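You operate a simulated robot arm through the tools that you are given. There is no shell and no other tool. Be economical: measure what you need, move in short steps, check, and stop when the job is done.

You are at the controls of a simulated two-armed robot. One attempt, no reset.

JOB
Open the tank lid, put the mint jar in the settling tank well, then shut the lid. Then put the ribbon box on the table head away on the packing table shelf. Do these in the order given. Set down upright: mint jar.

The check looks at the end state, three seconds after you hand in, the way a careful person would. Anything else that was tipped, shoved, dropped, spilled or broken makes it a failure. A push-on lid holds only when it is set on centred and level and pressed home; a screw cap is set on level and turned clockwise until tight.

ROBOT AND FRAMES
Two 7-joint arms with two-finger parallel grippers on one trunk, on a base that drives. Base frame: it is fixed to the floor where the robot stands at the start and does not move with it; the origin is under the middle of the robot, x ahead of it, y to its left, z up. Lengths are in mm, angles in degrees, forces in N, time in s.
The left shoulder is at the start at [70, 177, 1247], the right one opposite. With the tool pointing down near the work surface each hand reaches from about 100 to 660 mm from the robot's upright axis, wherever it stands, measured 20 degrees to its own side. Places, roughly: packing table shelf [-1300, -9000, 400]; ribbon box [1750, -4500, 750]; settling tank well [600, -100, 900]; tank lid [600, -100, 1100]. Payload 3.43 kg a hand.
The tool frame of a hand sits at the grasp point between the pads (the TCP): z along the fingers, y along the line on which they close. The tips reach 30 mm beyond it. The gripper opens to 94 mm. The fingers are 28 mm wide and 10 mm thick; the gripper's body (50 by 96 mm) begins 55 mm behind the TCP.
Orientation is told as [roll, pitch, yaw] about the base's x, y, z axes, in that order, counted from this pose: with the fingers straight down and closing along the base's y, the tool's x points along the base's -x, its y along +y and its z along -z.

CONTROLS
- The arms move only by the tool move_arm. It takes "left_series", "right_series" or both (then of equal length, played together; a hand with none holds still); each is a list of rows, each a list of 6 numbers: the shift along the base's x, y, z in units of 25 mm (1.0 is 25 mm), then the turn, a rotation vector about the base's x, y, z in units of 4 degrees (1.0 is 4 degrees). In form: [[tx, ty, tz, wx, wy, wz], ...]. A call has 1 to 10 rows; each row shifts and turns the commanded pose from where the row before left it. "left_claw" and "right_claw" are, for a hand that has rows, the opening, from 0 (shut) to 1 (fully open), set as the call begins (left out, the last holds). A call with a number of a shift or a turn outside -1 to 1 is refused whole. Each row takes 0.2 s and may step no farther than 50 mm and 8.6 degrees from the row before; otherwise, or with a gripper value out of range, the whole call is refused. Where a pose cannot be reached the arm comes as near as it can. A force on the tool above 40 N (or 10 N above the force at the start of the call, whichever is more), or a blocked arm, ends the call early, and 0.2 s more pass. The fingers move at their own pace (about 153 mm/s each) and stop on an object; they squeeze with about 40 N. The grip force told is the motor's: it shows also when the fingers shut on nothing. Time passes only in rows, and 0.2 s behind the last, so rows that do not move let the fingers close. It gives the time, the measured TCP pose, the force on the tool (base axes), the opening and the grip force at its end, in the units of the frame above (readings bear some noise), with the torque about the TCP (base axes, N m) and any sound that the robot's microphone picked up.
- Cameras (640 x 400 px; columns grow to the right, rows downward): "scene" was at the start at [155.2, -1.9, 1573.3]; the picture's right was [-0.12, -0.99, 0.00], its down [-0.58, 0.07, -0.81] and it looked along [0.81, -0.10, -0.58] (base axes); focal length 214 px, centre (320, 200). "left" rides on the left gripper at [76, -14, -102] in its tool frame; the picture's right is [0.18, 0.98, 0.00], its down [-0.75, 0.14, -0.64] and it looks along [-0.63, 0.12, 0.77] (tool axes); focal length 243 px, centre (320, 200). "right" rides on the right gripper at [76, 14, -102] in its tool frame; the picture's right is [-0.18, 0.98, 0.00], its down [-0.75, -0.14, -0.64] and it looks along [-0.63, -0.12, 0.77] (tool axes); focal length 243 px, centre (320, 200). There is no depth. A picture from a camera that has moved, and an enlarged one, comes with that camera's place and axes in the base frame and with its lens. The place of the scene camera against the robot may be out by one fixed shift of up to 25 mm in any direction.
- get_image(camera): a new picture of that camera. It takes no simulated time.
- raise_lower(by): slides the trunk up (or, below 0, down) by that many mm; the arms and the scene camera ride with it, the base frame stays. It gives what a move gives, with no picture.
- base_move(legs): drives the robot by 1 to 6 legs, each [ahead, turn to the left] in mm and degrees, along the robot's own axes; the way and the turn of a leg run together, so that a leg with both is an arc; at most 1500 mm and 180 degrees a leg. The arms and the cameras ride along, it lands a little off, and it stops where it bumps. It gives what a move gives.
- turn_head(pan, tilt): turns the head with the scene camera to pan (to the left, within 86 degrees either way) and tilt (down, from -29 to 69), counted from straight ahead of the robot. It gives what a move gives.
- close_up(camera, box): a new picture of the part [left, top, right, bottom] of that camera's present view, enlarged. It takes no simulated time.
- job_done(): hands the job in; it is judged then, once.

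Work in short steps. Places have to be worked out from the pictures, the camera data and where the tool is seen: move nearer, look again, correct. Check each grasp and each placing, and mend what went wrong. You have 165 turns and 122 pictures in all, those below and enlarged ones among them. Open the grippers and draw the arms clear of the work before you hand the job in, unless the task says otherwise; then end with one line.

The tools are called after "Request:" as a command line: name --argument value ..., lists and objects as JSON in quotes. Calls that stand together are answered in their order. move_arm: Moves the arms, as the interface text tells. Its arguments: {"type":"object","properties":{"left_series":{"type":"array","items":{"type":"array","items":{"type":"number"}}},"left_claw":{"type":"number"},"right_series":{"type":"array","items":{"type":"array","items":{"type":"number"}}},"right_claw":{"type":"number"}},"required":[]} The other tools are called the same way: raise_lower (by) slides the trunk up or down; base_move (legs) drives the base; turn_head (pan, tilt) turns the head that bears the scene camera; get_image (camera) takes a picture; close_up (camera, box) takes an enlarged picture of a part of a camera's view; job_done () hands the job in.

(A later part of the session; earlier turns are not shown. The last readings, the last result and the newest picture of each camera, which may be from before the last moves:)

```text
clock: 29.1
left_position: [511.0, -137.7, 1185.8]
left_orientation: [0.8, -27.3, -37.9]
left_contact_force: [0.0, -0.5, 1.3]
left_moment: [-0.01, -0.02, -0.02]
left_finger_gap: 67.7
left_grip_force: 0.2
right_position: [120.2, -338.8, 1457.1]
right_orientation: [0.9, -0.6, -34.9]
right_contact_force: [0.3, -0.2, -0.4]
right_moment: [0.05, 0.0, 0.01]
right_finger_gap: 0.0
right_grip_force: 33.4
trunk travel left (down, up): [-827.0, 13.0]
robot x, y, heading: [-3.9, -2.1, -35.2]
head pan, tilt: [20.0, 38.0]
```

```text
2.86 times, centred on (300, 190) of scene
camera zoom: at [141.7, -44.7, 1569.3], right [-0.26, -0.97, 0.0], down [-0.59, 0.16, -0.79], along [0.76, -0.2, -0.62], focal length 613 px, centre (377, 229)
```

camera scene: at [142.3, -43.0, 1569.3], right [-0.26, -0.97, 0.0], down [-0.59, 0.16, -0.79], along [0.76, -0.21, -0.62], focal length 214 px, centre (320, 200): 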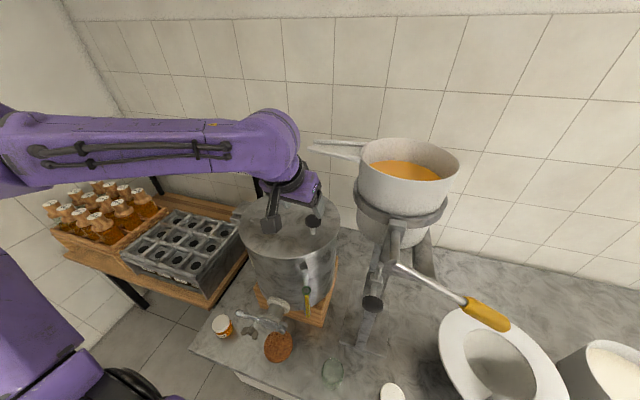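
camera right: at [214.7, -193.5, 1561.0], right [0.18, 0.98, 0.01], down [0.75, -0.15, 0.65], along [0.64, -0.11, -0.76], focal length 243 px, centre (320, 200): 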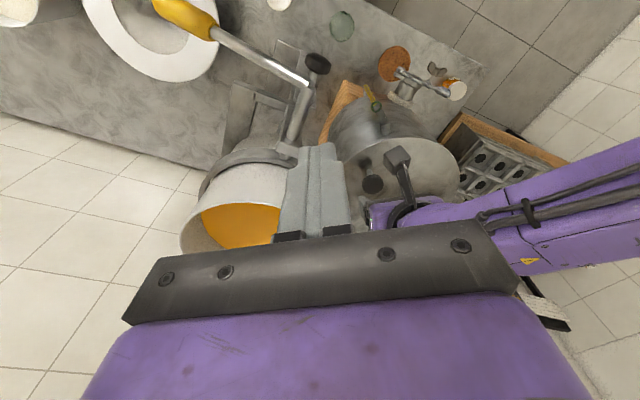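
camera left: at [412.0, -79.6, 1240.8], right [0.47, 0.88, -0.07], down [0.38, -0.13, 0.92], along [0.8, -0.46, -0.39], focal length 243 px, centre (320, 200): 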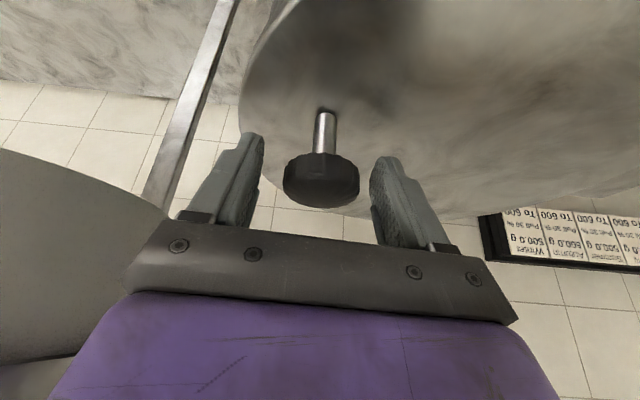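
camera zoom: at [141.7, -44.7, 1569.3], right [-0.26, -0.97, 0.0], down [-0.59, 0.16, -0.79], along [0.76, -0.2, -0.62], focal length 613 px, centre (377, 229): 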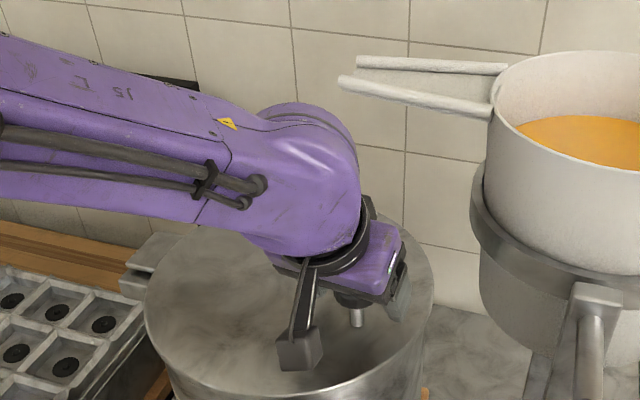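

The knob is between the fingers. Closing on it.

Request:
move_arm --left_series '[[0, 0, 0, 0, 0, 0], [0, 0, 0, 0, 0, 0], [0, 0, 0, 0, 0, 0]]' --left_claw 0

Request:
move_arm --left_series '[[0, 0, 0.4, 0, 0, 0], [0, 0, 0.4, 0, 0, 0]]'

Request:
close_up --camera "scene" --box '[220, 120, 380, 260]'

```text
clock: 29.9
left_position: [511.9, -136.5, 1184.5]
left_orientation: [0.8, -27.3, -37.9]
left_contact_force: [1.9, -2.7, -0.6]
left_moment: [-0.29, -0.16, 0.12]
left_finger_gap: 40.9
left_grip_force: 44.6
right_position: [119.8, -337.3, 1458.1]
right_orientation: [0.7, -0.6, -35.1]
right_contact_force: [1.1, -0.2, 0.2]
right_moment: [-0.03, 0.01, -0.01]
right_finger_gap: 0.0
right_grip_force: 32.0
trunk travel left (down, up): [-827.0, 13.0]
robot x, y, heading: [-1.9, 0.6, -35.2]
head pan, tilt: [20.0, 38.0]
```

```text
clock: 30.5
left_position: [514.9, -134.2, 1202.0]
left_orientation: [0.6, -27.0, -37.6]
left_contact_force: [6.5, 4.7, -11.3]
left_moment: [-1.04, 0.54, -0.08]
left_finger_gap: 41.1
left_grip_force: 45.1
right_position: [123.8, -334.5, 1458.0]
right_orientation: [0.5, -0.6, -34.9]
right_contact_force: [0.7, -0.8, 0.6]
right_moment: [0.01, 0.03, -0.02]
right_finger_gap: 0.0
right_grip_force: 32.7
trunk travel left (down, up): [-827.0, 13.0]
robot x, y, heading: [1.7, 1.4, -34.9]
head pan, tilt: [20.0, 38.0]
```

```text
2.86 times, centred on (300, 190) of scene
camera zoom: at [145.7, -40.8, 1569.0], right [-0.26, -0.97, 0.0], down [-0.6, 0.16, -0.79], along [0.76, -0.21, -0.62], focal length 613 px, centre (377, 229)
```

zoom: 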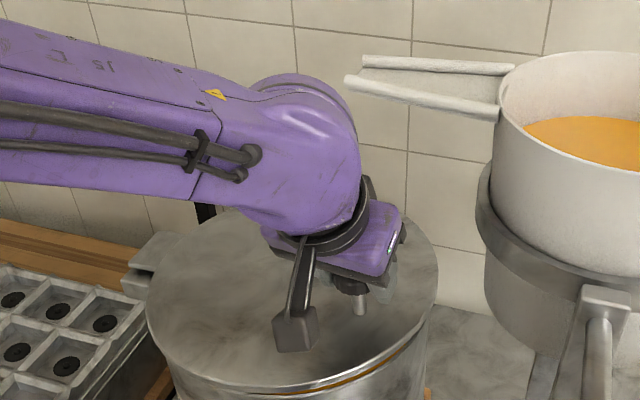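

The front of the lid has risen with the knob while the tank stays, so it is a flip-up hinge at the back-left. I'll follow the arc, turning the hand with the lid.

Request:
move_arm --left_series '[[0.11, 0.144, 0.61, -0.79, 0.62, 0], [0.139, 0.177, 0.6, -0.79, 0.62, 0], [0.164, 0.21, 0.58, -0.79, 0.62, 0], [0.19, 0.24, 0.56, -0.79, 0.62, 0]]'

Request:
get_image --camera "scene"

```text
clock: 31.5
left_position: [528.5, -112.2, 1260.2]
left_orientation: [-17.6, -26.0, -29.6]
left_contact_force: [0.9, 12.0, -11.5]
left_moment: [-1.15, -0.21, 0.28]
left_finger_gap: 40.2
left_grip_force: 44.6
right_position: [123.1, -332.1, 1459.2]
right_orientation: [0.5, -0.7, -34.9]
right_contact_force: [-0.1, -0.3, 0.2]
right_moment: [-0.03, 0.0, 0.03]
right_finger_gap: 0.0
right_grip_force: 33.1
trunk travel left (down, up): [-827.0, 13.0]
robot x, y, heading: [-2.9, 1.7, -35.0]
head pan, tilt: [20.0, 38.0]
```

```text
84 pictures are left
camera scene: at [144.1, -38.3, 1569.3], right [-0.26, -0.97, 0.0], down [-0.6, 0.16, -0.79], along [0.76, -0.21, -0.62], focal length 214 px, centre (320, 200)
```

scene: 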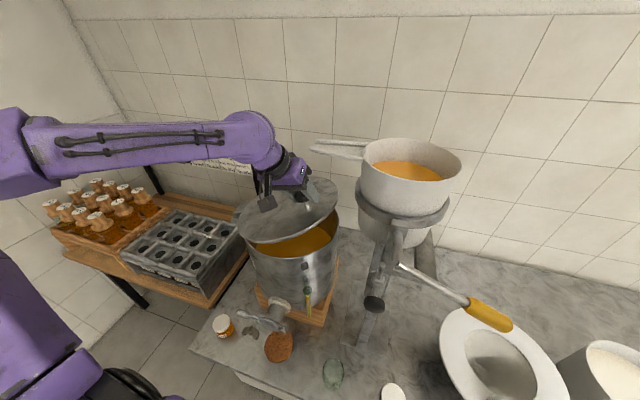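

The lid is at about 20° and forces are moderate. Continuing along the arc, watching the clearance to the spout.

Request:
move_arm --left_series '[[0.213, 0.27, 0.54, -0.79, 0.62, 0], [0.236, 0.3, 0.51, -0.79, 0.62, 0], [0.256, 0.326, 0.485, -0.79, 0.62, 0]]'

Request:
close_up --camera "scene" --box '[200, 90, 440, 310]'

```text
clock: 32.3
left_position: [543.2, -89.5, 1301.9]
left_orientation: [-30.5, -24.0, -24.1]
left_contact_force: [-5.5, 15.2, -11.3]
left_moment: [-0.54, -0.38, 0.13]
left_finger_gap: 40.1
left_grip_force: 45.6
right_position: [119.0, -331.8, 1460.5]
right_orientation: [0.5, -0.8, -34.9]
right_contact_force: [0.4, 0.4, 0.1]
right_moment: [0.01, -0.01, 0.02]
right_finger_gap: 0.0
right_grip_force: 32.8
trunk travel left (down, up): [-827.0, 13.0]
robot x, y, heading: [1.4, 1.3, -35.1]
head pan, tilt: [20.0, 38.0]
```

```text
1.82 times, centred on (320, 200) of scene
camera zoom: at [141.7, -37.1, 1569.6], right [-0.26, -0.97, 0.0], down [-0.59, 0.16, -0.79], along [0.76, -0.21, -0.61], focal length 390 px, centre (320, 200)
```

zoom: 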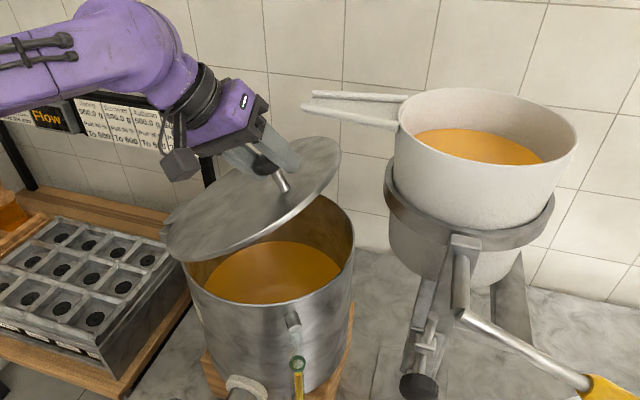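

Clearance to the spout still looks fine; the side force suggests moving a bit more in +y. Continuing.

Request:
move_arm --left_series '[[0.27, 0.45, 0.42, -0.79, 0.62, 0], [0.28, 0.46, 0.4, -0.79, 0.62, 0], [0.29, 0.46, 0.36, -0.79, 0.62, 0]]'

Request:
close_up --camera "scene" --box '[200, 90, 440, 310]'

```text
clock: 33.1
left_position: [562.6, -61.1, 1335.0]
left_orientation: [-42.8, -20.6, -19.6]
left_contact_force: [-6.0, -1.6, 8.9]
left_moment: [0.04, -1.13, -0.32]
left_finger_gap: 39.8
left_grip_force: 44.7
right_position: [116.0, -337.1, 1458.5]
right_orientation: [0.8, -0.9, -35.0]
right_contact_force: [0.8, -1.0, 0.2]
right_moment: [0.02, 0.0, 0.03]
right_finger_gap: 0.0
right_grip_force: 32.8
trunk travel left (down, up): [-827.0, 13.0]
robot x, y, heading: [0.8, 0.9, -35.2]
head pan, tilt: [20.0, 38.0]
```

```text
1.82 times, centred on (320, 200) of scene
camera zoom: at [138.1, -43.2, 1569.9], right [-0.26, -0.97, 0.0], down [-0.59, 0.16, -0.79], along [0.76, -0.21, -0.61], focal length 390 px, centre (320, 200)
```

zoom: 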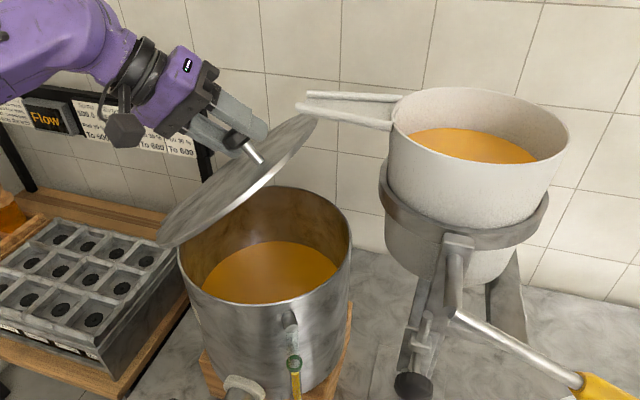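

The rim is passing just beside the spout tip without touching (forces small). Continuing three more steps.

Request:
move_arm --left_series '[[0.32, 0.42, 0.38, -0.79, 0.62, 0], [0.34, 0.44, 0.34, -0.79, 0.62, 0], [0.35, 0.46, 0.3, -0.79, 0.62, 0]]'

Request:
close_up --camera "scene" --box '[200, 90, 440, 310]'

```text
clock: 33.9
left_position: [583.0, -27.4, 1360.6]
left_orientation: [-54.7, -16.5, -15.9]
left_contact_force: [-12.4, -2.0, 18.3]
left_moment: [0.04, -1.08, 0.38]
left_finger_gap: 40.8
left_grip_force: 44.9
right_position: [112.5, -338.1, 1457.8]
right_orientation: [0.9, -0.9, -35.0]
right_contact_force: [-0.7, 0.0, 0.7]
right_moment: [0.01, -0.01, 0.03]
right_finger_gap: 0.0
right_grip_force: 32.9
trunk travel left (down, up): [-827.0, 13.0]
robot x, y, heading: [1.8, -1.2, -35.5]
head pan, tilt: [20.0, 38.0]
```

```text
1.82 times, centred on (320, 200) of scene
camera zoom: at [133.4, -43.2, 1570.3], right [-0.26, -0.97, 0.0], down [-0.59, 0.16, -0.79], along [0.76, -0.2, -0.61], focal length 390 px, centre (320, 200)
```

zoom: 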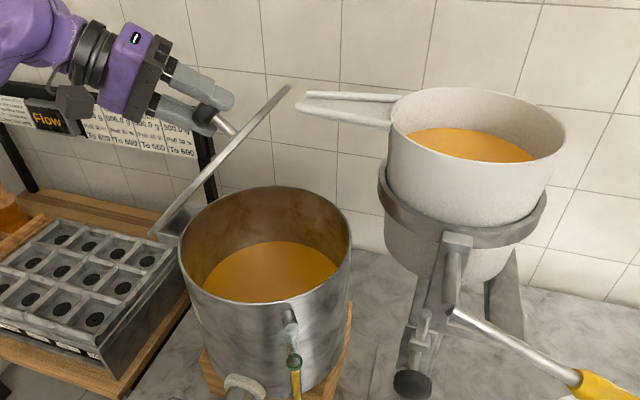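

The rim has cleared the spout. The upward force says my hand is a bit low on the arc, so I'll add height while continuing.

Request:
move_arm --left_series '[[0.28, 0.4, 0.48, -0.79, 0.62, 0], [0.3, 0.42, 0.42, -0.79, 0.62, 0], [0.32, 0.44, 0.36, -0.79, 0.62, 0]]'

Request:
close_up --camera "scene" --box '[160, 70, 400, 290]'

```text
clock: 34.9
left_position: [609.4, 11.7, 1382.5]
left_orientation: [-65.3, -11.2, -13.4]
left_contact_force: [-13.0, 21.0, -12.9]
left_moment: [1.22, -0.75, 0.14]
left_finger_gap: 41.1
left_grip_force: 45.1
right_position: [116.4, -331.5, 1459.4]
right_orientation: [0.7, -1.1, -35.0]
right_contact_force: [-0.1, -1.0, 0.4]
right_moment: [0.03, -0.03, -0.03]
right_finger_gap: 0.0
right_grip_force: 33.2
trunk travel left (down, up): [-827.0, 13.0]
robot x, y, heading: [2.2, -0.2, -34.6]
head pan, tilt: [20.0, 38.0]
stopped in row 3 (left hand): the force on the tool passed its limit (the readings are from after the stop); the commanded pose is now the measured one
```

```text
1.82 times, centred on (280, 180) of scene
camera zoom: at [137.6, -35.8, 1570.0], right [-0.25, -0.97, 0.0], down [-0.59, 0.15, -0.79], along [0.76, -0.2, -0.61], focal length 390 px, centre (393, 236)
```

zoom: 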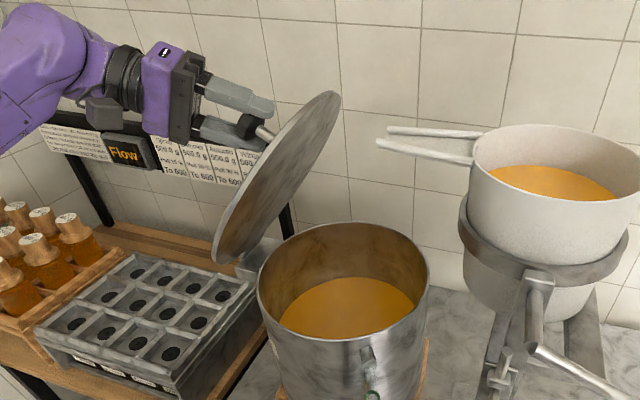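

Fitting the arc: hinge at about [670, 65, 1134], radius 260, lid now open about 62°. I'll follow the corrected arc further.

Request:
move_arm --left_series '[[0.434, 0.553, 0.16, -0.79, 0.62, 0], [0.44, 0.56, 0.14, -0.79, 0.62, 0], [0.446, 0.57, 0.09, -0.79, 0.62, 0]]'

Request:
close_up --camera "scene" --box '[160, 70, 400, 290]'

```text
clock: 35.5
left_position: [626.4, 36.0, 1390.3]
left_orientation: [-71.8, -8.2, -12.6]
left_contact_force: [-18.0, 19.2, -7.4]
left_moment: [1.14, -0.76, -0.16]
left_finger_gap: 41.2
left_grip_force: 45.3
right_position: [114.0, -330.0, 1458.7]
right_orientation: [0.8, -1.1, -34.9]
right_contact_force: [1.1, -0.3, -0.1]
right_moment: [0.02, -0.02, -0.01]
right_finger_gap: 0.0
right_grip_force: 32.5
trunk travel left (down, up): [-827.0, 13.0]
robot x, y, heading: [-1.5, 2.4, -34.2]
head pan, tilt: [20.0, 38.0]
stopped in row 3 (left hand): the force on the tool passed its limit (the readings are from after the stop); the commanded pose is now the measured one
```

```text
1.82 times, centred on (280, 180) of scene
camera zoom: at [135.9, -35.0, 1570.3], right [-0.25, -0.97, 0.0], down [-0.59, 0.15, -0.79], along [0.76, -0.2, -0.61], focal length 390 px, centre (393, 236)
```

zoom: 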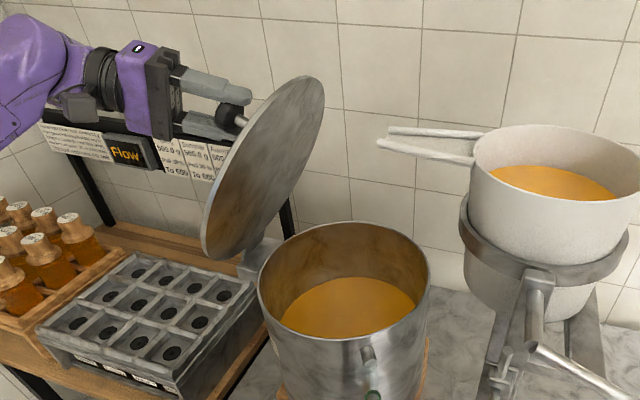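

The remaining force is sideways along the hinge axis, so my arc's plane was a little off. I'll ease the hand about 8 mm towards (-x, +y) and continue with a corrected direction.

Request:
move_arm --left_series '[[-0.25, 0.2, 0, 0, 0, 0], [0.35, 0.6, 0.1, -0.82, 0.57, 0], [0.38, 0.6, 0.07, -0.82, 0.57, 0]]'

```text
clock: 36.3
left_position: [645.0, 64.5, 1394.9]
left_orientation: [-79.6, -4.7, -11.4]
left_contact_force: [5.7, -0.5, 10.8]
left_moment: [0.49, -0.23, -1.22]
left_finger_gap: 41.1
left_grip_force: 44.3
right_position: [118.6, -338.4, 1457.6]
right_orientation: [0.7, -0.8, -35.0]
right_contact_force: [0.9, -0.8, 0.4]
right_moment: [0.0, -0.01, 0.0]
right_finger_gap: 0.2
right_grip_force: 32.7
trunk travel left (down, up): [-827.0, 13.0]
robot x, y, heading: [1.8, -1.7, -34.7]
head pan, tilt: [20.0, 38.0]
```

Forces are low again, lid at about 76°. Continuing past vertical.

Request:
move_arm --left_series '[[0.42, 0.58, 0.05, -0.8, 0.6, 0], [0.42, 0.58, 0, -0.8, 0.6, 0], [0.42, 0.58, -0.05, -0.8, 0.6, 0], [0.42, 0.58, -0.1, -0.8, 0.6, 0]]'

Request:
get_image --camera "scene"

```text
clock: 37.3
left_position: [684.0, 126.3, 1390.0]
left_orientation: [-93.8, 2.3, -11.2]
left_contact_force: [-11.4, 5.8, -8.6]
left_moment: [0.25, -0.14, -0.41]
left_finger_gap: 41.4
left_grip_force: 45.2
right_position: [116.8, -333.4, 1457.0]
right_orientation: [0.8, -0.8, -34.9]
right_contact_force: [-1.2, -0.6, 0.0]
right_moment: [-0.02, -0.01, -0.03]
right_finger_gap: 0.0
right_grip_force: 32.9
trunk travel left (down, up): [-827.0, 13.0]
robot x, y, heading: [-2.9, 0.4, -35.0]
head pan, tilt: [20.0, 38.0]
```

```text
78 pictures are left
camera scene: at [138.6, -38.3, 1569.5], right [-0.26, -0.97, 0.0], down [-0.59, 0.16, -0.79], along [0.76, -0.2, -0.61], focal length 214 px, centre (320, 200)
```

scene: 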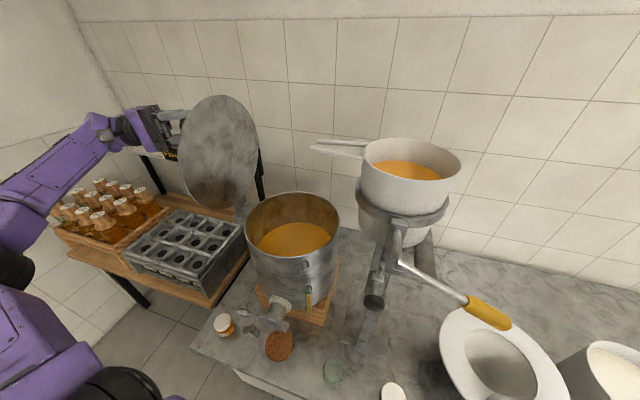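

The lid is now about vertical. I'll carry it a few degrees further until it stops, so that it rests open.

Request:
move_arm --left_series '[[0.41, 0.57, -0.16, -0.8, 0.6, 0], [0.4, 0.56, -0.22, -0.8, 0.6, 0], [0.39, 0.55, -0.27, -0.8, 0.6, 0], [0.38, 0.54, -0.32, -0.8, 0.6, 0]]'

Request:
close_up --camera "scene" --box '[60, 60, 340, 260]'

```text
clock: 38.0
left_position: [701.7, 152.9, 1381.8]
left_orientation: [-101.0, 5.7, -12.4]
left_contact_force: [-14.2, 6.8, -3.5]
left_moment: [0.17, 0.05, 0.35]
left_finger_gap: 41.5
left_grip_force: 44.3
right_position: [114.1, -334.7, 1458.5]
right_orientation: [0.8, -0.8, -34.9]
right_contact_force: [0.2, -0.8, 0.6]
right_moment: [0.06, -0.01, 0.04]
right_finger_gap: 0.0
right_grip_force: 33.0
trunk travel left (down, up): [-827.0, 13.0]
robot x, y, heading: [1.8, 2.3, -34.6]
head pan, tilt: [20.0, 38.0]
stopped in row 3 (left hand): the force on the tool passed its limit (the readings are from after the stop); the commanded pose is now the measured one
```

```text
2.00 times, centred on (200, 160) of scene
camera zoom: at [136.5, -40.5, 1570.1], right [-0.26, -0.97, 0.0], down [-0.59, 0.16, -0.79], along [0.76, -0.2, -0.61], focal length 429 px, centre (560, 280)
```

zoom: 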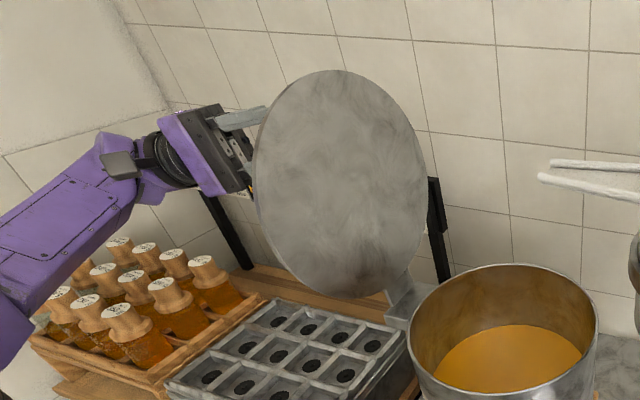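

The lid is about 100° open. I'll release the knob with the hand held in place and see whether the lid stays.

Request:
move_arm --left_series '[[0, 0, 0, 0, 0, 0], [0, 0, 0, 0, 0, 0]]' --left_claw 1

Request:
close_up --camera "scene" --box '[60, 60, 340, 260]'

Request:
get_image --camera "left"

```text
clock: 38.6
left_position: [704.2, 150.9, 1379.3]
left_orientation: [-101.0, 5.7, -12.4]
left_contact_force: [0.0, -1.0, -0.1]
left_moment: [0.04, 0.0, 0.03]
left_finger_gap: 94.1
left_grip_force: 0.0
right_position: [117.4, -335.4, 1457.4]
right_orientation: [0.9, -0.8, -35.0]
right_contact_force: [-0.6, -0.8, -0.5]
right_moment: [-0.01, -0.03, 0.0]
right_finger_gap: 0.0
right_grip_force: 32.7
trunk travel left (down, up): [-827.0, 13.0]
robot x, y, heading: [1.2, 0.6, -34.7]
head pan, tilt: [20.0, 38.0]
```

```text
2.00 times, centred on (200, 160) of scene
camera zoom: at [139.4, -41.3, 1569.6], right [-0.26, -0.97, 0.0], down [-0.59, 0.16, -0.79], along [0.76, -0.2, -0.61], focal length 429 px, centre (560, 280)
```

zoom: 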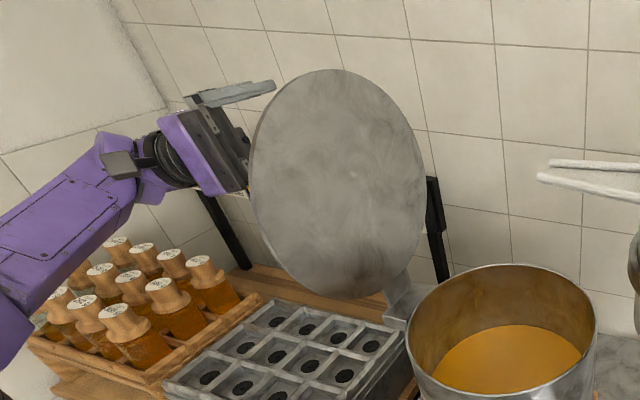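

```text
75 pictures are left
camera left: at [652.5, 268.2, 1381.9], right [-0.32, -0.12, -0.94], down [0.83, 0.44, -0.34], along [0.45, -0.89, -0.03], focal length 243 px, centre (320, 200)
```

left: 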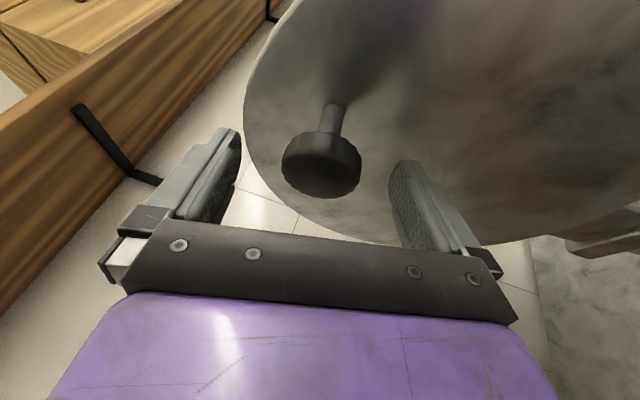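

The lid stays open on its own. I'll back the left hand off along its axis, then swing it out towards the robot while turning the fingers down again.

Request:
move_arm --left_series '[[0.2, 0.95, -0.15, 0, 0, 0], [0.1, 0.95, 0, 0, 0, 0], [0, 0.95, 0, 0, 0, 0], [0, 0.95, 0, 0, 0, 0], [-1, 0.3, 0, 0.8, -0.6, 0], [-1, 0, 0, 0.8, -0.6, 0], [-1, 0, 0, 0.8, -0.6, 0], [-1, 0, 0, 0.8, -0.6, 0], [-1, 0, 0, 0.8, -0.6, 0], [-1, 0, 0, 0.8, -0.6, 0]]'

Request:
get_image --camera "scene"

```text
clock: 40.8
left_position: [563.5, 254.5, 1376.4]
left_orientation: [-79.2, -4.3, -11.9]
left_contact_force: [0.2, 0.0, -0.5]
left_moment: [-0.02, 0.0, -0.02]
left_finger_gap: 93.8
left_grip_force: 0.2
right_position: [117.8, -337.6, 1456.5]
right_orientation: [0.8, -0.7, -35.0]
right_contact_force: [-0.4, 0.0, -0.2]
right_moment: [0.01, -0.06, 0.01]
right_finger_gap: 0.0
right_grip_force: 32.7
trunk travel left (down, up): [-827.0, 13.0]
robot x, y, heading: [-0.9, 1.5, -35.0]
head pan, tilt: [20.0, 38.0]
```

```text
74 pictures are left
camera scene: at [140.3, -41.5, 1569.5], right [-0.26, -0.97, 0.0], down [-0.59, 0.16, -0.79], along [0.76, -0.2, -0.62], focal length 214 px, centre (320, 200)
```

scene: 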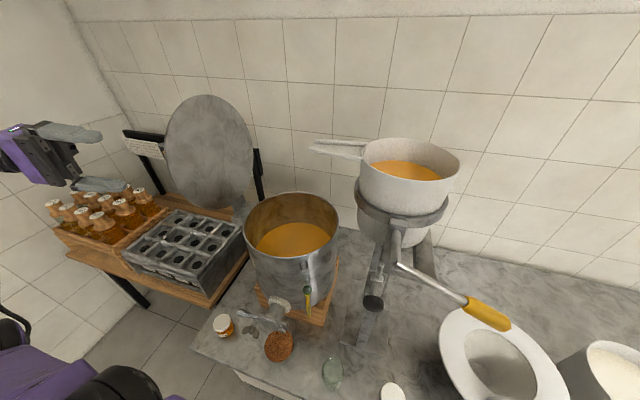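

Lid steady and tank fully open. Next, pull the left hand in while turning its fingers down.

Request:
move_arm --left_series '[[-1, -0.3, -0.3, 0.8, -0.6, 0], [-1, -0.3, -0.3, 0.8, -0.6, 0], [-1, -0.3, -0.3, 0.8, -0.6, 0], [-1, -0.3, -0.3, 0.8, -0.6, 0], [-1, -0.3, -0.3, 0.8, -0.6, 0], [-1, -0.3, 0, 0.8, -0.6, 0], [-1, -0.3, 0, 0.8, -0.6, 0], [-0.5, -0.3, 0, 0.8, -0.6, 0], [0, -0.3, 0, 0.8, -0.6, 0], [0, -0.3, 0, 0.8, -0.6, 0]]'

Request:
move_arm --left_series '[[0, 0, 0, 0.8, -0.6, 0], [0, 0, 0, 0.8, -0.6, 0], [0, 0, 0, 0.8, -0.6, 0], [0, 0, 0, 0.8, -0.6, 0], [0, 0, 0, 0.8, -0.6, 0]]'

```text
clock: 43.0
left_position: [376.8, 176.1, 1336.8]
left_orientation: [-41.1, -19.1, -20.1]
left_contact_force: [-0.1, -0.3, 0.1]
left_moment: [-0.01, -0.02, 0.01]
left_finger_gap: 93.9
left_grip_force: 0.0
right_position: [118.7, -337.0, 1457.3]
right_orientation: [0.8, -0.7, -35.0]
right_contact_force: [-0.6, -0.3, 0.6]
right_moment: [-0.01, -0.01, -0.01]
right_finger_gap: 0.0
right_grip_force: 33.3
trunk travel left (down, up): [-827.0, 13.0]
robot x, y, heading: [-1.3, -1.1, -35.1]
head pan, tilt: [20.0, 38.0]
```

```text
clock: 44.2
left_position: [375.7, 178.0, 1337.0]
left_orientation: [-20.2, -23.7, -27.6]
left_contact_force: [0.3, -0.4, 0.5]
left_moment: [-0.04, -0.02, 0.03]
left_finger_gap: 94.0
left_grip_force: 0.1
right_position: [118.6, -336.5, 1457.1]
right_orientation: [0.9, -0.9, -35.0]
right_contact_force: [-0.6, 0.4, 0.9]
right_moment: [0.0, 0.01, 0.02]
right_finger_gap: 0.0
right_grip_force: 33.1
trunk travel left (down, up): [-827.0, 13.0]
robot x, y, heading: [-1.8, 0.2, -34.9]
head pan, tilt: [20.0, 38.0]
```

Finish straightening the fingers to point down.

Request:
move_arm --left_series '[[0, 0, 0, 0.8, -0.6, 0], [0, 0, 0, 0.8, -0.6, 0], [0, 0, 0, 0.8, -0.6, 0], [0, 0, 0, 0.8, -0.6, 0], [0, 0, 0, 0.8, -0.6, 0], [0, 0, 0, 0.616, 0.788, 0], [0, 0, 0, 0.616, 0.788, 0], [0, 0, 0, 0.616, 0.788, 0], [0, 0, 0, 0.616, 0.788, 0], [0, 0, 0, 0.616, 0.788, 0]]'

Request:
base_move --legs '[[0, 35]]'

Request:
turn_head --pan 5 --tilt 40

Request:
get_image --camera "scene"

```text
clock: 46.4
left_position: [392.9, 184.1, 1282.0]
left_orientation: [2.0, -5.2, -37.0]
left_contact_force: [0.6, 0.7, 0.8]
left_moment: [-0.01, 0.0, -0.01]
left_finger_gap: 94.1
left_grip_force: 0.0
left hand out of reach, approached as far as the arm can: row 6, 7, 8, 9, 10
right_position: [120.0, -337.0, 1457.2]
right_orientation: [0.8, -0.7, -35.0]
right_contact_force: [0.5, 0.6, -1.2]
right_moment: [0.03, -0.01, -0.01]
right_finger_gap: 0.0
right_grip_force: 33.4
trunk travel left (down, up): [-827.0, 13.0]
robot x, y, heading: [0.8, 3.6, -34.9]
head pan, tilt: [20.0, 38.0]
```

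```text
clock: 48.5
left_position: [214.9, 377.3, 1284.0]
left_orientation: [2.0, -5.3, -1.8]
left_contact_force: [0.4, 0.5, 0.3]
left_moment: [-0.01, 0.03, 0.0]
left_finger_gap: 94.0
left_grip_force: 0.2
right_position: [292.4, -206.3, 1455.9]
right_orientation: [0.8, -0.9, 0.1]
right_contact_force: [-0.3, 0.2, 1.1]
right_moment: [0.0, 0.02, -0.02]
right_finger_gap: 0.1
right_grip_force: 32.8
trunk travel left (down, up): [-827.0, 13.0]
robot x, y, heading: [-0.2, -0.8, 0.4]
head pan, tilt: [20.0, 38.0]
```

```text
clock: 49.2
left_position: [213.7, 378.1, 1282.4]
left_orientation: [2.0, -5.4, -1.8]
left_contact_force: [-0.2, 0.0, 0.4]
left_moment: [0.03, 0.0, 0.0]
left_finger_gap: 93.8
left_grip_force: 0.0
right_position: [292.7, -204.4, 1457.9]
right_orientation: [0.7, -0.9, 0.2]
right_contact_force: [0.1, -0.5, -0.9]
right_moment: [0.02, 0.03, -0.01]
right_finger_gap: 0.1
right_grip_force: 33.3
trunk travel left (down, up): [-827.0, 13.0]
robot x, y, heading: [-0.5, 0.9, 0.4]
head pan, tilt: [5.0, 40.0]
```

```text
73 pictures are left
camera scene: at [151.3, 17.8, 1566.4], right [0.09, -1.0, 0.0], down [-0.64, -0.06, -0.77], along [0.76, 0.07, -0.64], focal length 214 px, centre (320, 200)
```

scene: 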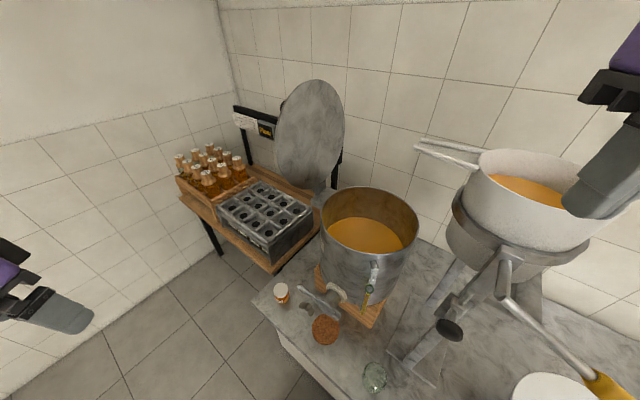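

The jar is by the table's left corner at about [520, 190]. I'll bring the left hand down to a look-point above and before it.

Request:
move_arm --left_series '[[0.9, -0.75, -1, 0, 0, 0], [0.9, -0.75, -1, 0, 0, 0], [0.9, -0.75, -1, 0, 0.5, 0], [0.9, -0.75, -1, 0, 0.5, 0], [0.9, -0.75, -1, 0, 0, 0], [0.9, -0.75, -1, 0, 0, 0], [0.9, -0.75, -1, 0, 0, 0], [0.9, -0.75, -1, 0, 0, 0], [0.9, -0.75, -1, 0, 0, 0], [0.9, -0.75, -1, 0, 0, 0]]'

Request:
get_image --camera "left"

```text
clock: 51.4
left_position: [442.1, 189.5, 1032.7]
left_orientation: [2.0, -1.3, -1.8]
left_contact_force: [-0.1, 0.3, -0.2]
left_moment: [0.01, 0.03, -0.01]
left_finger_gap: 93.7
left_grip_force: 0.1
right_position: [292.7, -209.3, 1458.3]
right_orientation: [0.9, -0.8, 0.2]
right_contact_force: [-0.5, -1.0, -0.4]
right_moment: [0.04, 0.05, 0.01]
right_finger_gap: 0.0
right_grip_force: 32.7
trunk travel left (down, up): [-827.0, 13.0]
robot x, y, heading: [-2.0, 0.8, 0.2]
head pan, tilt: [5.0, 40.0]
```

```text
72 pictures are left
camera left: at [362.6, 173.7, 1133.2], right [-0.15, 0.99, 0.03], down [0.74, 0.1, 0.66], along [0.65, 0.13, -0.75], focal length 243 px, centre (320, 200)
```

left: 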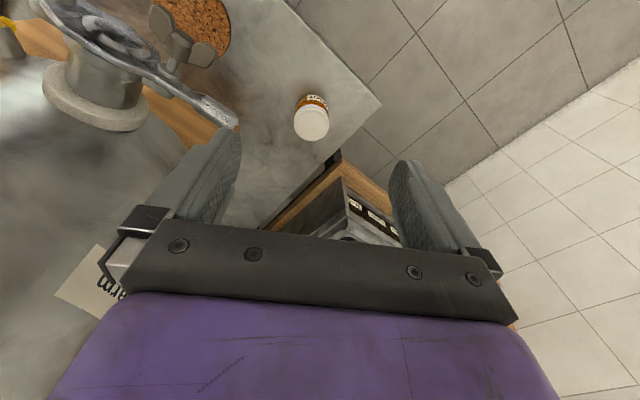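

The jar cap reads [533, 200] at cap height. I'll go above it and look again.

Request:
move_arm --left_series '[[0.6, 0.07, -1, -0.1, 0, 0], [0.6, 0.07, -1, -0.1, 0, 0], [0.6, 0.07, -1, -0.1, 0.1, 0.1], [0.6, 0.07, -1, -0.1, 0.1, 0.1], [0.6, 0.07, -1, -0.1, 0.1, 0.1], [0.6, 0.07, -1, 0, 0, 0.1]]'

Request:
get_image --camera "left"

```text
clock: 52.8
left_position: [528.6, 201.0, 883.1]
left_orientation: [-0.2, -0.2, -0.1]
left_contact_force: [0.4, -0.5, 0.8]
left_moment: [0.01, 0.02, -0.04]
left_finger_gap: 94.2
left_grip_force: 0.1
right_position: [292.8, -205.5, 1458.1]
right_orientation: [0.8, -0.7, 0.2]
right_contact_force: [0.9, -1.2, -0.5]
right_moment: [0.0, 0.02, -0.01]
right_finger_gap: 0.0
right_grip_force: 32.7
trunk travel left (down, up): [-827.0, 13.0]
robot x, y, heading: [-1.3, 3.2, 0.5]
head pan, tilt: [5.0, 40.0]
```

```text
71 pictures are left
camera left: at [453.5, 187.5, 985.6], right [-0.18, 0.98, 0.0], down [0.75, 0.14, 0.64], along [0.63, 0.11, -0.76], focal length 243 px, centre (320, 200)
```

left: 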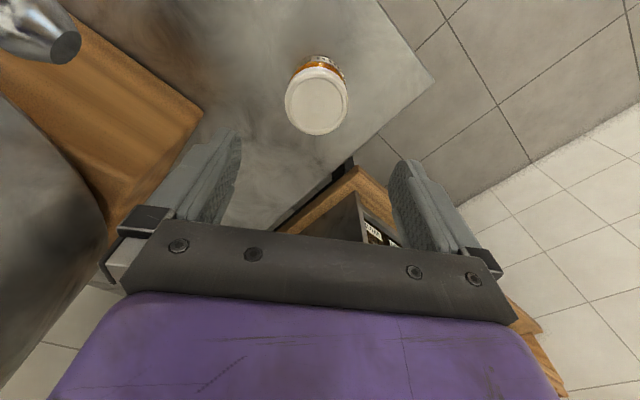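

Cap centre works out to [523, 197], top near z 770, cap about 54 mm wide. Descending over it with the gripper open.

Request:
move_arm --left_series '[[-0.2, -0.15, -0.9, 0, 0, 0], [0, 0, -0.9, 0, 0, 0], [0, 0, -0.9, 0, 0, 0], [0, 0, -0.9, 0, 0, 0]]'

Request:
get_image --camera "left"

```text
clock: 53.8
left_position: [525.3, 197.0, 791.3]
left_orientation: [-0.2, -0.2, -0.1]
left_contact_force: [-0.8, 0.2, 0.3]
left_moment: [0.01, -0.02, 0.01]
left_finger_gap: 93.9
left_grip_force: 0.1
right_position: [292.9, -206.1, 1457.3]
right_orientation: [0.8, -0.8, 0.1]
right_contact_force: [-0.2, 0.1, -0.7]
right_moment: [0.01, 0.01, -0.03]
right_finger_gap: 0.0
right_grip_force: 32.5
trunk travel left (down, up): [-827.0, 13.0]
robot x, y, heading: [-0.6, 4.0, 0.2]
head pan, tilt: [5.0, 40.0]
```

```text
70 pictures are left
camera left: at [448.7, 183.5, 894.5], right [-0.18, 0.98, 0.0], down [0.75, 0.14, 0.64], along [0.63, 0.11, -0.77], focal length 243 px, centre (320, 200)
```

left: 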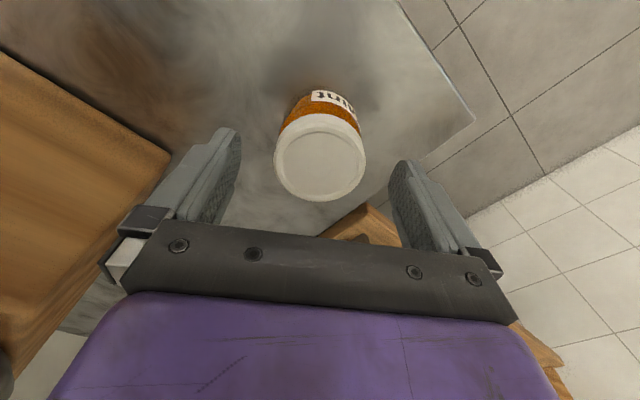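

Well centred. Down to z ≈ 748 and close.

Request:
move_arm --left_series '[[-0.05, -0.02, -0.85, 0, 0, 0], [-0.05, 0, -0.85, 0, 0, 0]]'

Request:
move_arm --left_series '[[0, 0, 0, 0, 0, 0], [0, 0, 0, 0, 0, 0], [0, 0, 0, 0, 0, 0]]' --left_claw 0

Request:
get_image --camera "left"

```text
clock: 54.4
left_position: [523.8, 195.6, 749.5]
left_orientation: [-0.2, -0.2, 0.0]
left_contact_force: [0.6, 0.5, -0.7]
left_moment: [-0.02, 0.0, -0.02]
left_finger_gap: 93.8
left_grip_force: 0.1
right_position: [291.6, -205.1, 1457.2]
right_orientation: [0.8, -0.7, 0.2]
right_contact_force: [0.2, 1.1, 0.6]
right_moment: [-0.02, 0.05, -0.02]
right_finger_gap: 0.3
right_grip_force: 32.8
trunk travel left (down, up): [-827.0, 13.0]
robot x, y, heading: [-3.6, 1.6, 0.5]
head pan, tilt: [5.0, 40.0]
```

```text
clock: 55.2
left_position: [522.2, 196.6, 749.1]
left_orientation: [-0.2, -0.2, -0.1]
left_contact_force: [-1.1, -0.4, 1.0]
left_moment: [0.05, 0.06, 0.04]
left_finger_gap: 57.3
left_grip_force: 40.1
right_position: [291.4, -205.5, 1457.1]
right_orientation: [0.8, -0.7, 0.2]
right_contact_force: [0.5, -0.1, 0.1]
right_moment: [0.02, -0.01, 0.0]
right_finger_gap: 0.0
right_grip_force: 32.7
trunk travel left (down, up): [-827.0, 13.0]
robot x, y, heading: [-2.3, 0.4, 0.3]
head pan, tilt: [5.0, 40.0]
```

```text
69 pictures are left
camera left: at [446.0, 182.6, 852.2], right [-0.18, 0.98, 0.0], down [0.75, 0.14, 0.64], along [0.63, 0.11, -0.77], focal length 243 px, centre (320, 200)
```

left: 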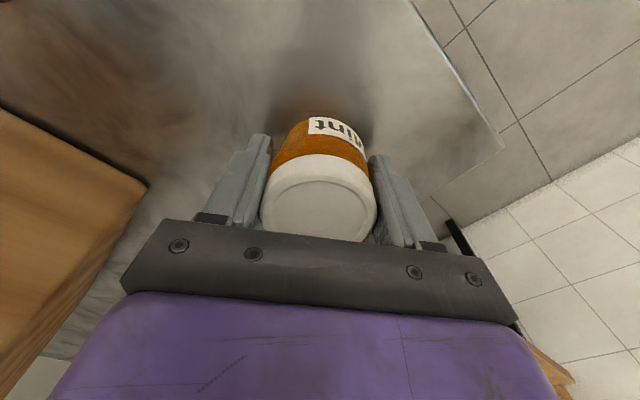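

Jar is gripped (57 mm). I'll lift it straight up, then back towards the robot while rising, clear of the open lid.

Request:
move_arm --left_series '[[0, 0, 0.5, 0, 0, 0], [0, 0, 1, 0, 0, 0], [0, 0, 1, 0, 0, 0], [-0.5, 0, 1, 0, 0, 0], [-0.8, 0, 1, 0, 0, 0], [-0.8, 0, 1, 0, 0, 0], [-0.8, 0, 1, 0, 0, 0], [-0.8, 0, 1, 0, 0, 0], [-0.8, 0, 1, 0, 0, 0], [-0.5, 0, 1, 0, 0, 0]]'

Request:
move_arm --left_series '[[0, 0, 1, 0, 0, 0], [0, 0, 1, 0, 0, 0], [0, 0, 1, 0, 0, 0], [0, 0, 1, 0, 0, 0], [0, 0, 1, 0, 0, 0], [0, 0, 1, 0, 0, 0], [0, 0, 1, 0, 0, 0], [0, 0, 1, 0, 0, 0], [0, 0, 1, 0, 0, 0], [0, 0, 1, 0, 0, 0]]'

```text
clock: 57.4
left_position: [394.3, 196.6, 988.1]
left_orientation: [-0.1, -0.1, -0.2]
left_contact_force: [-0.6, -0.8, -2.3]
left_moment: [-0.03, -0.01, 0.0]
left_finger_gap: 57.5
left_grip_force: 39.7
right_position: [290.1, -204.3, 1457.8]
right_orientation: [0.9, -0.8, 0.2]
right_contact_force: [0.7, 0.6, -0.3]
right_moment: [0.0, 0.04, -0.02]
right_finger_gap: 0.4
right_grip_force: 33.2
trunk travel left (down, up): [-827.0, 13.0]
robot x, y, heading: [0.7, -1.5, 0.4]
head pan, tilt: [5.0, 40.0]
```

```text
clock: 59.6
left_position: [396.6, 197.4, 1237.7]
left_orientation: [-0.2, -0.1, -0.1]
left_contact_force: [0.1, -0.6, -2.0]
left_moment: [0.02, 0.04, 0.0]
left_finger_gap: 57.2
left_grip_force: 40.2
right_position: [291.9, -203.8, 1457.1]
right_orientation: [0.7, -0.8, 0.2]
right_contact_force: [-0.6, -0.2, -0.3]
right_moment: [0.03, 0.03, -0.02]
right_finger_gap: 0.0
right_grip_force: 32.6
trunk travel left (down, up): [-827.0, 13.0]
robot x, y, heading: [-2.9, 3.2, 0.3]
head pan, tilt: [5.0, 40.0]
```

Jar is secure at z 1237. Turning the robot 30° right so that the tank lies in the left arm's sector.

Request:
base_move --legs '[[0, -30]]'

Request:
turn_head --pan 20 --tilt 42

Request:
get_image --camera "left"

Request:
get_image --camera "scene"

```text
clock: 61.5
left_position: [441.8, -26.3, 1236.5]
left_orientation: [-0.3, -0.1, -30.2]
left_contact_force: [0.9, 0.5, -1.8]
left_moment: [0.02, -0.02, 0.01]
left_finger_gap: 57.4
left_grip_force: 39.7
right_position: [150.1, -324.1, 1457.2]
right_orientation: [0.7, -0.5, -29.8]
right_contact_force: [-0.9, -0.4, 0.8]
right_moment: [0.01, -0.01, 0.02]
right_finger_gap: 0.0
right_grip_force: 33.0
trunk travel left (down, up): [-827.0, 13.0]
robot x, y, heading: [4.4, 0.8, -29.7]
head pan, tilt: [5.0, 40.0]
```

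```text
clock: 62.3
left_position: [442.2, -27.4, 1236.1]
left_orientation: [-0.1, 0.0, -30.1]
left_contact_force: [-0.9, 0.5, -2.6]
left_moment: [0.01, 0.02, -0.01]
left_finger_gap: 57.2
left_grip_force: 40.4
right_position: [150.1, -324.5, 1458.2]
right_orientation: [0.8, -0.7, -29.8]
right_contact_force: [-0.8, 0.8, -0.2]
right_moment: [-0.02, -0.02, -0.01]
right_finger_gap: 0.3
right_grip_force: 33.7
trunk travel left (down, up): [-827.0, 13.0]
robot x, y, heading: [-0.0, 1.6, -29.7]
head pan, tilt: [20.0, 42.0]
```

```text
68 pictures are left
camera left: at [368.4, -1.7, 1339.8], right [0.33, 0.94, 0.0], down [0.72, -0.25, 0.64], along [0.61, -0.22, -0.77], focal length 243 px, centre (320, 200)
```

left: 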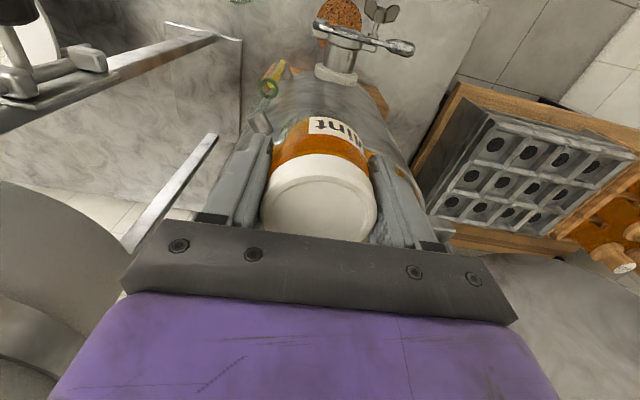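

```text
67 pictures are left
camera scene: at [142.7, -30.0, 1563.5], right [-0.17, -0.99, 0.0], down [-0.66, 0.11, -0.74], along [0.73, -0.12, -0.67], focal length 214 px, centre (320, 200)
```

scene: 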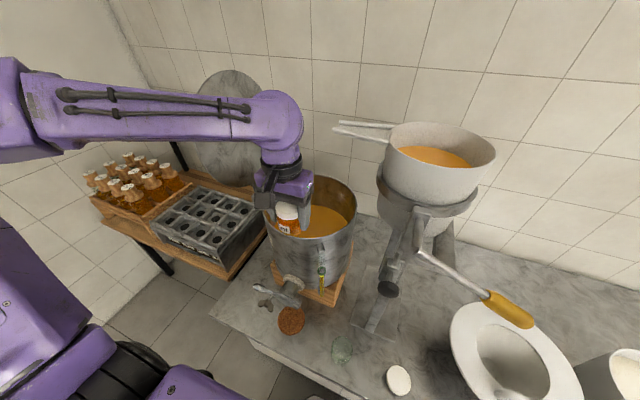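

Jar is steady. I'll move it over the tank, a little to the +y side of centre to keep the wrist away from the spout.

Request:
move_arm --left_series '[[0.89, -0.15, 0, 0, 0, 0], [0.89, -0.15, 0, 0, 0, 0], [0.89, -0.15, 0, 0, 0, 0], [0.89, -0.15, 0, 0, 0, 0], [0.89, -0.15, 0, 0, 0, 0], [0.89, -0.15, 0, 0, 0, 0]]'

Request:
get_image --camera "scene"

Request:
get_image --camera "left"

```text
clock: 63.7
left_position: [576.0, -49.7, 1236.4]
left_orientation: [-0.2, -0.1, -30.1]
left_contact_force: [0.5, 0.5, -1.1]
left_moment: [0.01, -0.02, -0.05]
left_finger_gap: 57.2
left_grip_force: 39.7
right_position: [150.3, -325.0, 1457.2]
right_orientation: [0.9, -0.7, -29.8]
right_contact_force: [-0.1, -0.7, 0.6]
right_moment: [-0.01, 0.05, -0.01]
right_finger_gap: 0.1
right_grip_force: 33.5
trunk travel left (down, up): [-827.0, 13.0]
robot x, y, heading: [1.6, 2.4, -29.5]
head pan, tilt: [20.0, 42.0]
```

```text
66 pictures are left
camera scene: at [144.2, -30.4, 1563.3], right [-0.17, -0.99, 0.0], down [-0.66, 0.11, -0.74], along [0.73, -0.12, -0.67], focal length 214 px, centre (320, 200)
```

scene: 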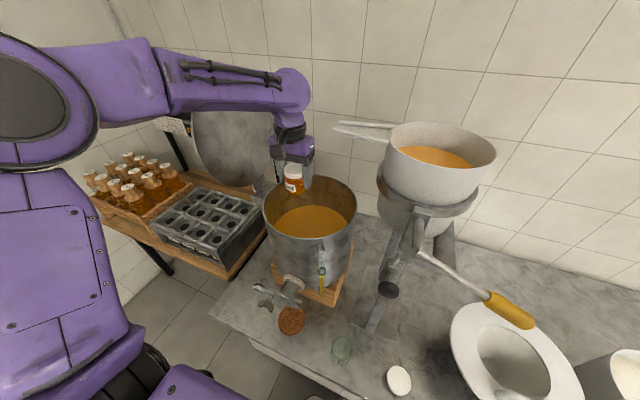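

```text
65 pictures are left
camera left: at [503.1, -24.3, 1339.5], right [0.33, 0.94, 0.0], down [0.72, -0.25, 0.64], along [0.61, -0.22, -0.77], focal length 243 px, centre (320, 200)
```

left: 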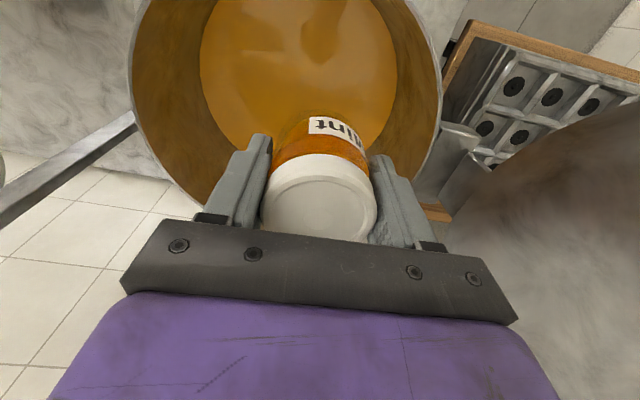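

The honey surface reads about z 1000–1015, and the jar hangs well inside the rim. Descending in stages.

Request:
move_arm --left_series '[[0, 0, -0.9, 0, 0, 0], [0, 0, -0.9, 0, 0, 0], [0, 0, -0.9, 0, 0, 0], [0, 0, -0.9, 0, 0, 0], [0, 0, -0.9, 0, 0, 0]]'

Request:
get_image --camera "scene"

Request:
get_image --camera "left"

```text
clock: 64.9
left_position: [575.3, -50.9, 1124.7]
left_orientation: [-0.1, -0.1, -30.2]
left_contact_force: [0.2, 0.2, -2.2]
left_moment: [0.0, 0.01, -0.04]
left_finger_gap: 57.2
left_grip_force: 40.4
right_position: [149.5, -323.6, 1457.4]
right_orientation: [0.8, -0.8, -29.7]
right_contact_force: [0.8, 0.0, 0.4]
right_moment: [0.01, 0.0, -0.01]
right_finger_gap: 0.3
right_grip_force: 33.5
trunk travel left (down, up): [-827.0, 13.0]
robot x, y, heading: [-2.9, 0.4, -29.5]
head pan, tilt: [20.0, 42.0]
```

```text
64 pictures are left
camera scene: at [144.0, -30.3, 1563.4], right [-0.17, -0.99, 0.0], down [-0.66, 0.11, -0.74], along [0.73, -0.12, -0.67], focal length 214 px, centre (320, 200)
```

scene: 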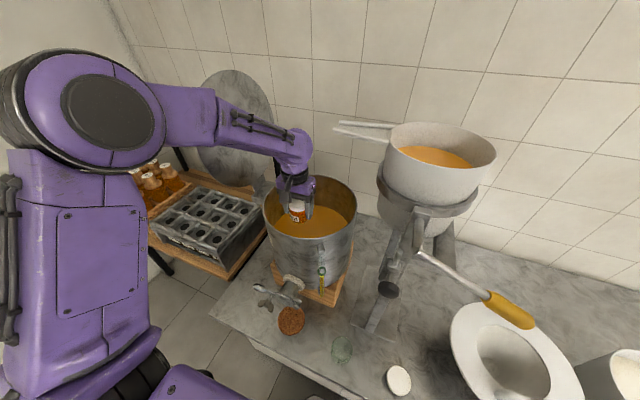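

```text
63 pictures are left
camera left: at [502.5, -25.0, 1226.6], right [0.33, 0.94, 0.0], down [0.72, -0.25, 0.64], along [0.61, -0.22, -0.77], focal length 243 px, centre (320, 200)
```

left: 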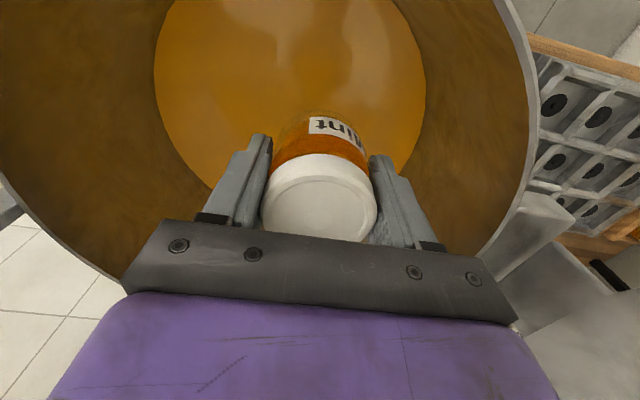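

The honey surface reads z ≈ 990 and the jar is near its middle. Continuing down, with smaller steps near contact.

Request:
move_arm --left_series '[[0, 0, -0.9, 0, 0, 0], [0, 0, -0.9, 0, 0, 0], [0, 0, -0.6, 0, 0, 0]]'

Request:
get_image --camera "left"

Request:
close_up --camera "scene" --box '[220, 110, 400, 270]'

```text
clock: 65.7
left_position: [574.3, -51.6, 1065.5]
left_orientation: [-0.2, -0.1, -30.0]
left_contact_force: [-0.3, 0.4, -2.4]
left_moment: [-0.03, -0.01, 0.0]
left_finger_gap: 57.4
left_grip_force: 40.1
right_position: [149.9, -324.1, 1457.4]
right_orientation: [0.8, -0.7, -29.8]
right_contact_force: [0.4, -0.5, -1.1]
right_moment: [-0.01, 0.02, -0.01]
right_finger_gap: 0.0
right_grip_force: 32.5
trunk travel left (down, up): [-827.0, 13.0]
robot x, y, heading: [-2.2, 0.7, -29.6]
head pan, tilt: [20.0, 42.0]
```

```text
62 pictures are left
camera left: at [502.4, -24.6, 1167.1], right [0.33, 0.94, 0.0], down [0.72, -0.25, 0.64], along [0.61, -0.22, -0.77], focal length 243 px, centre (320, 200)
```

left: 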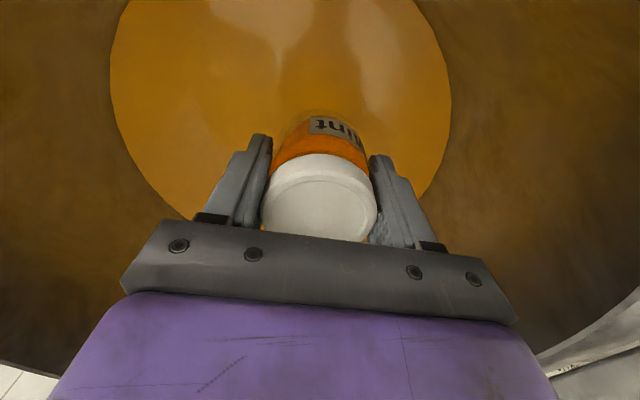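

```text
2.50 times, centred on (310, 190) of scene
camera zoom: at [143.1, -29.6, 1563.5], right [-0.17, -0.99, 0.0], down [-0.66, 0.11, -0.74], along [0.73, -0.12, -0.67], focal length 536 px, centre (345, 225)
```

zoom: 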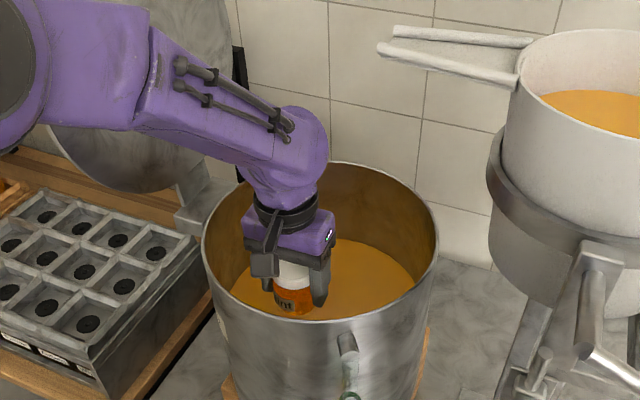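

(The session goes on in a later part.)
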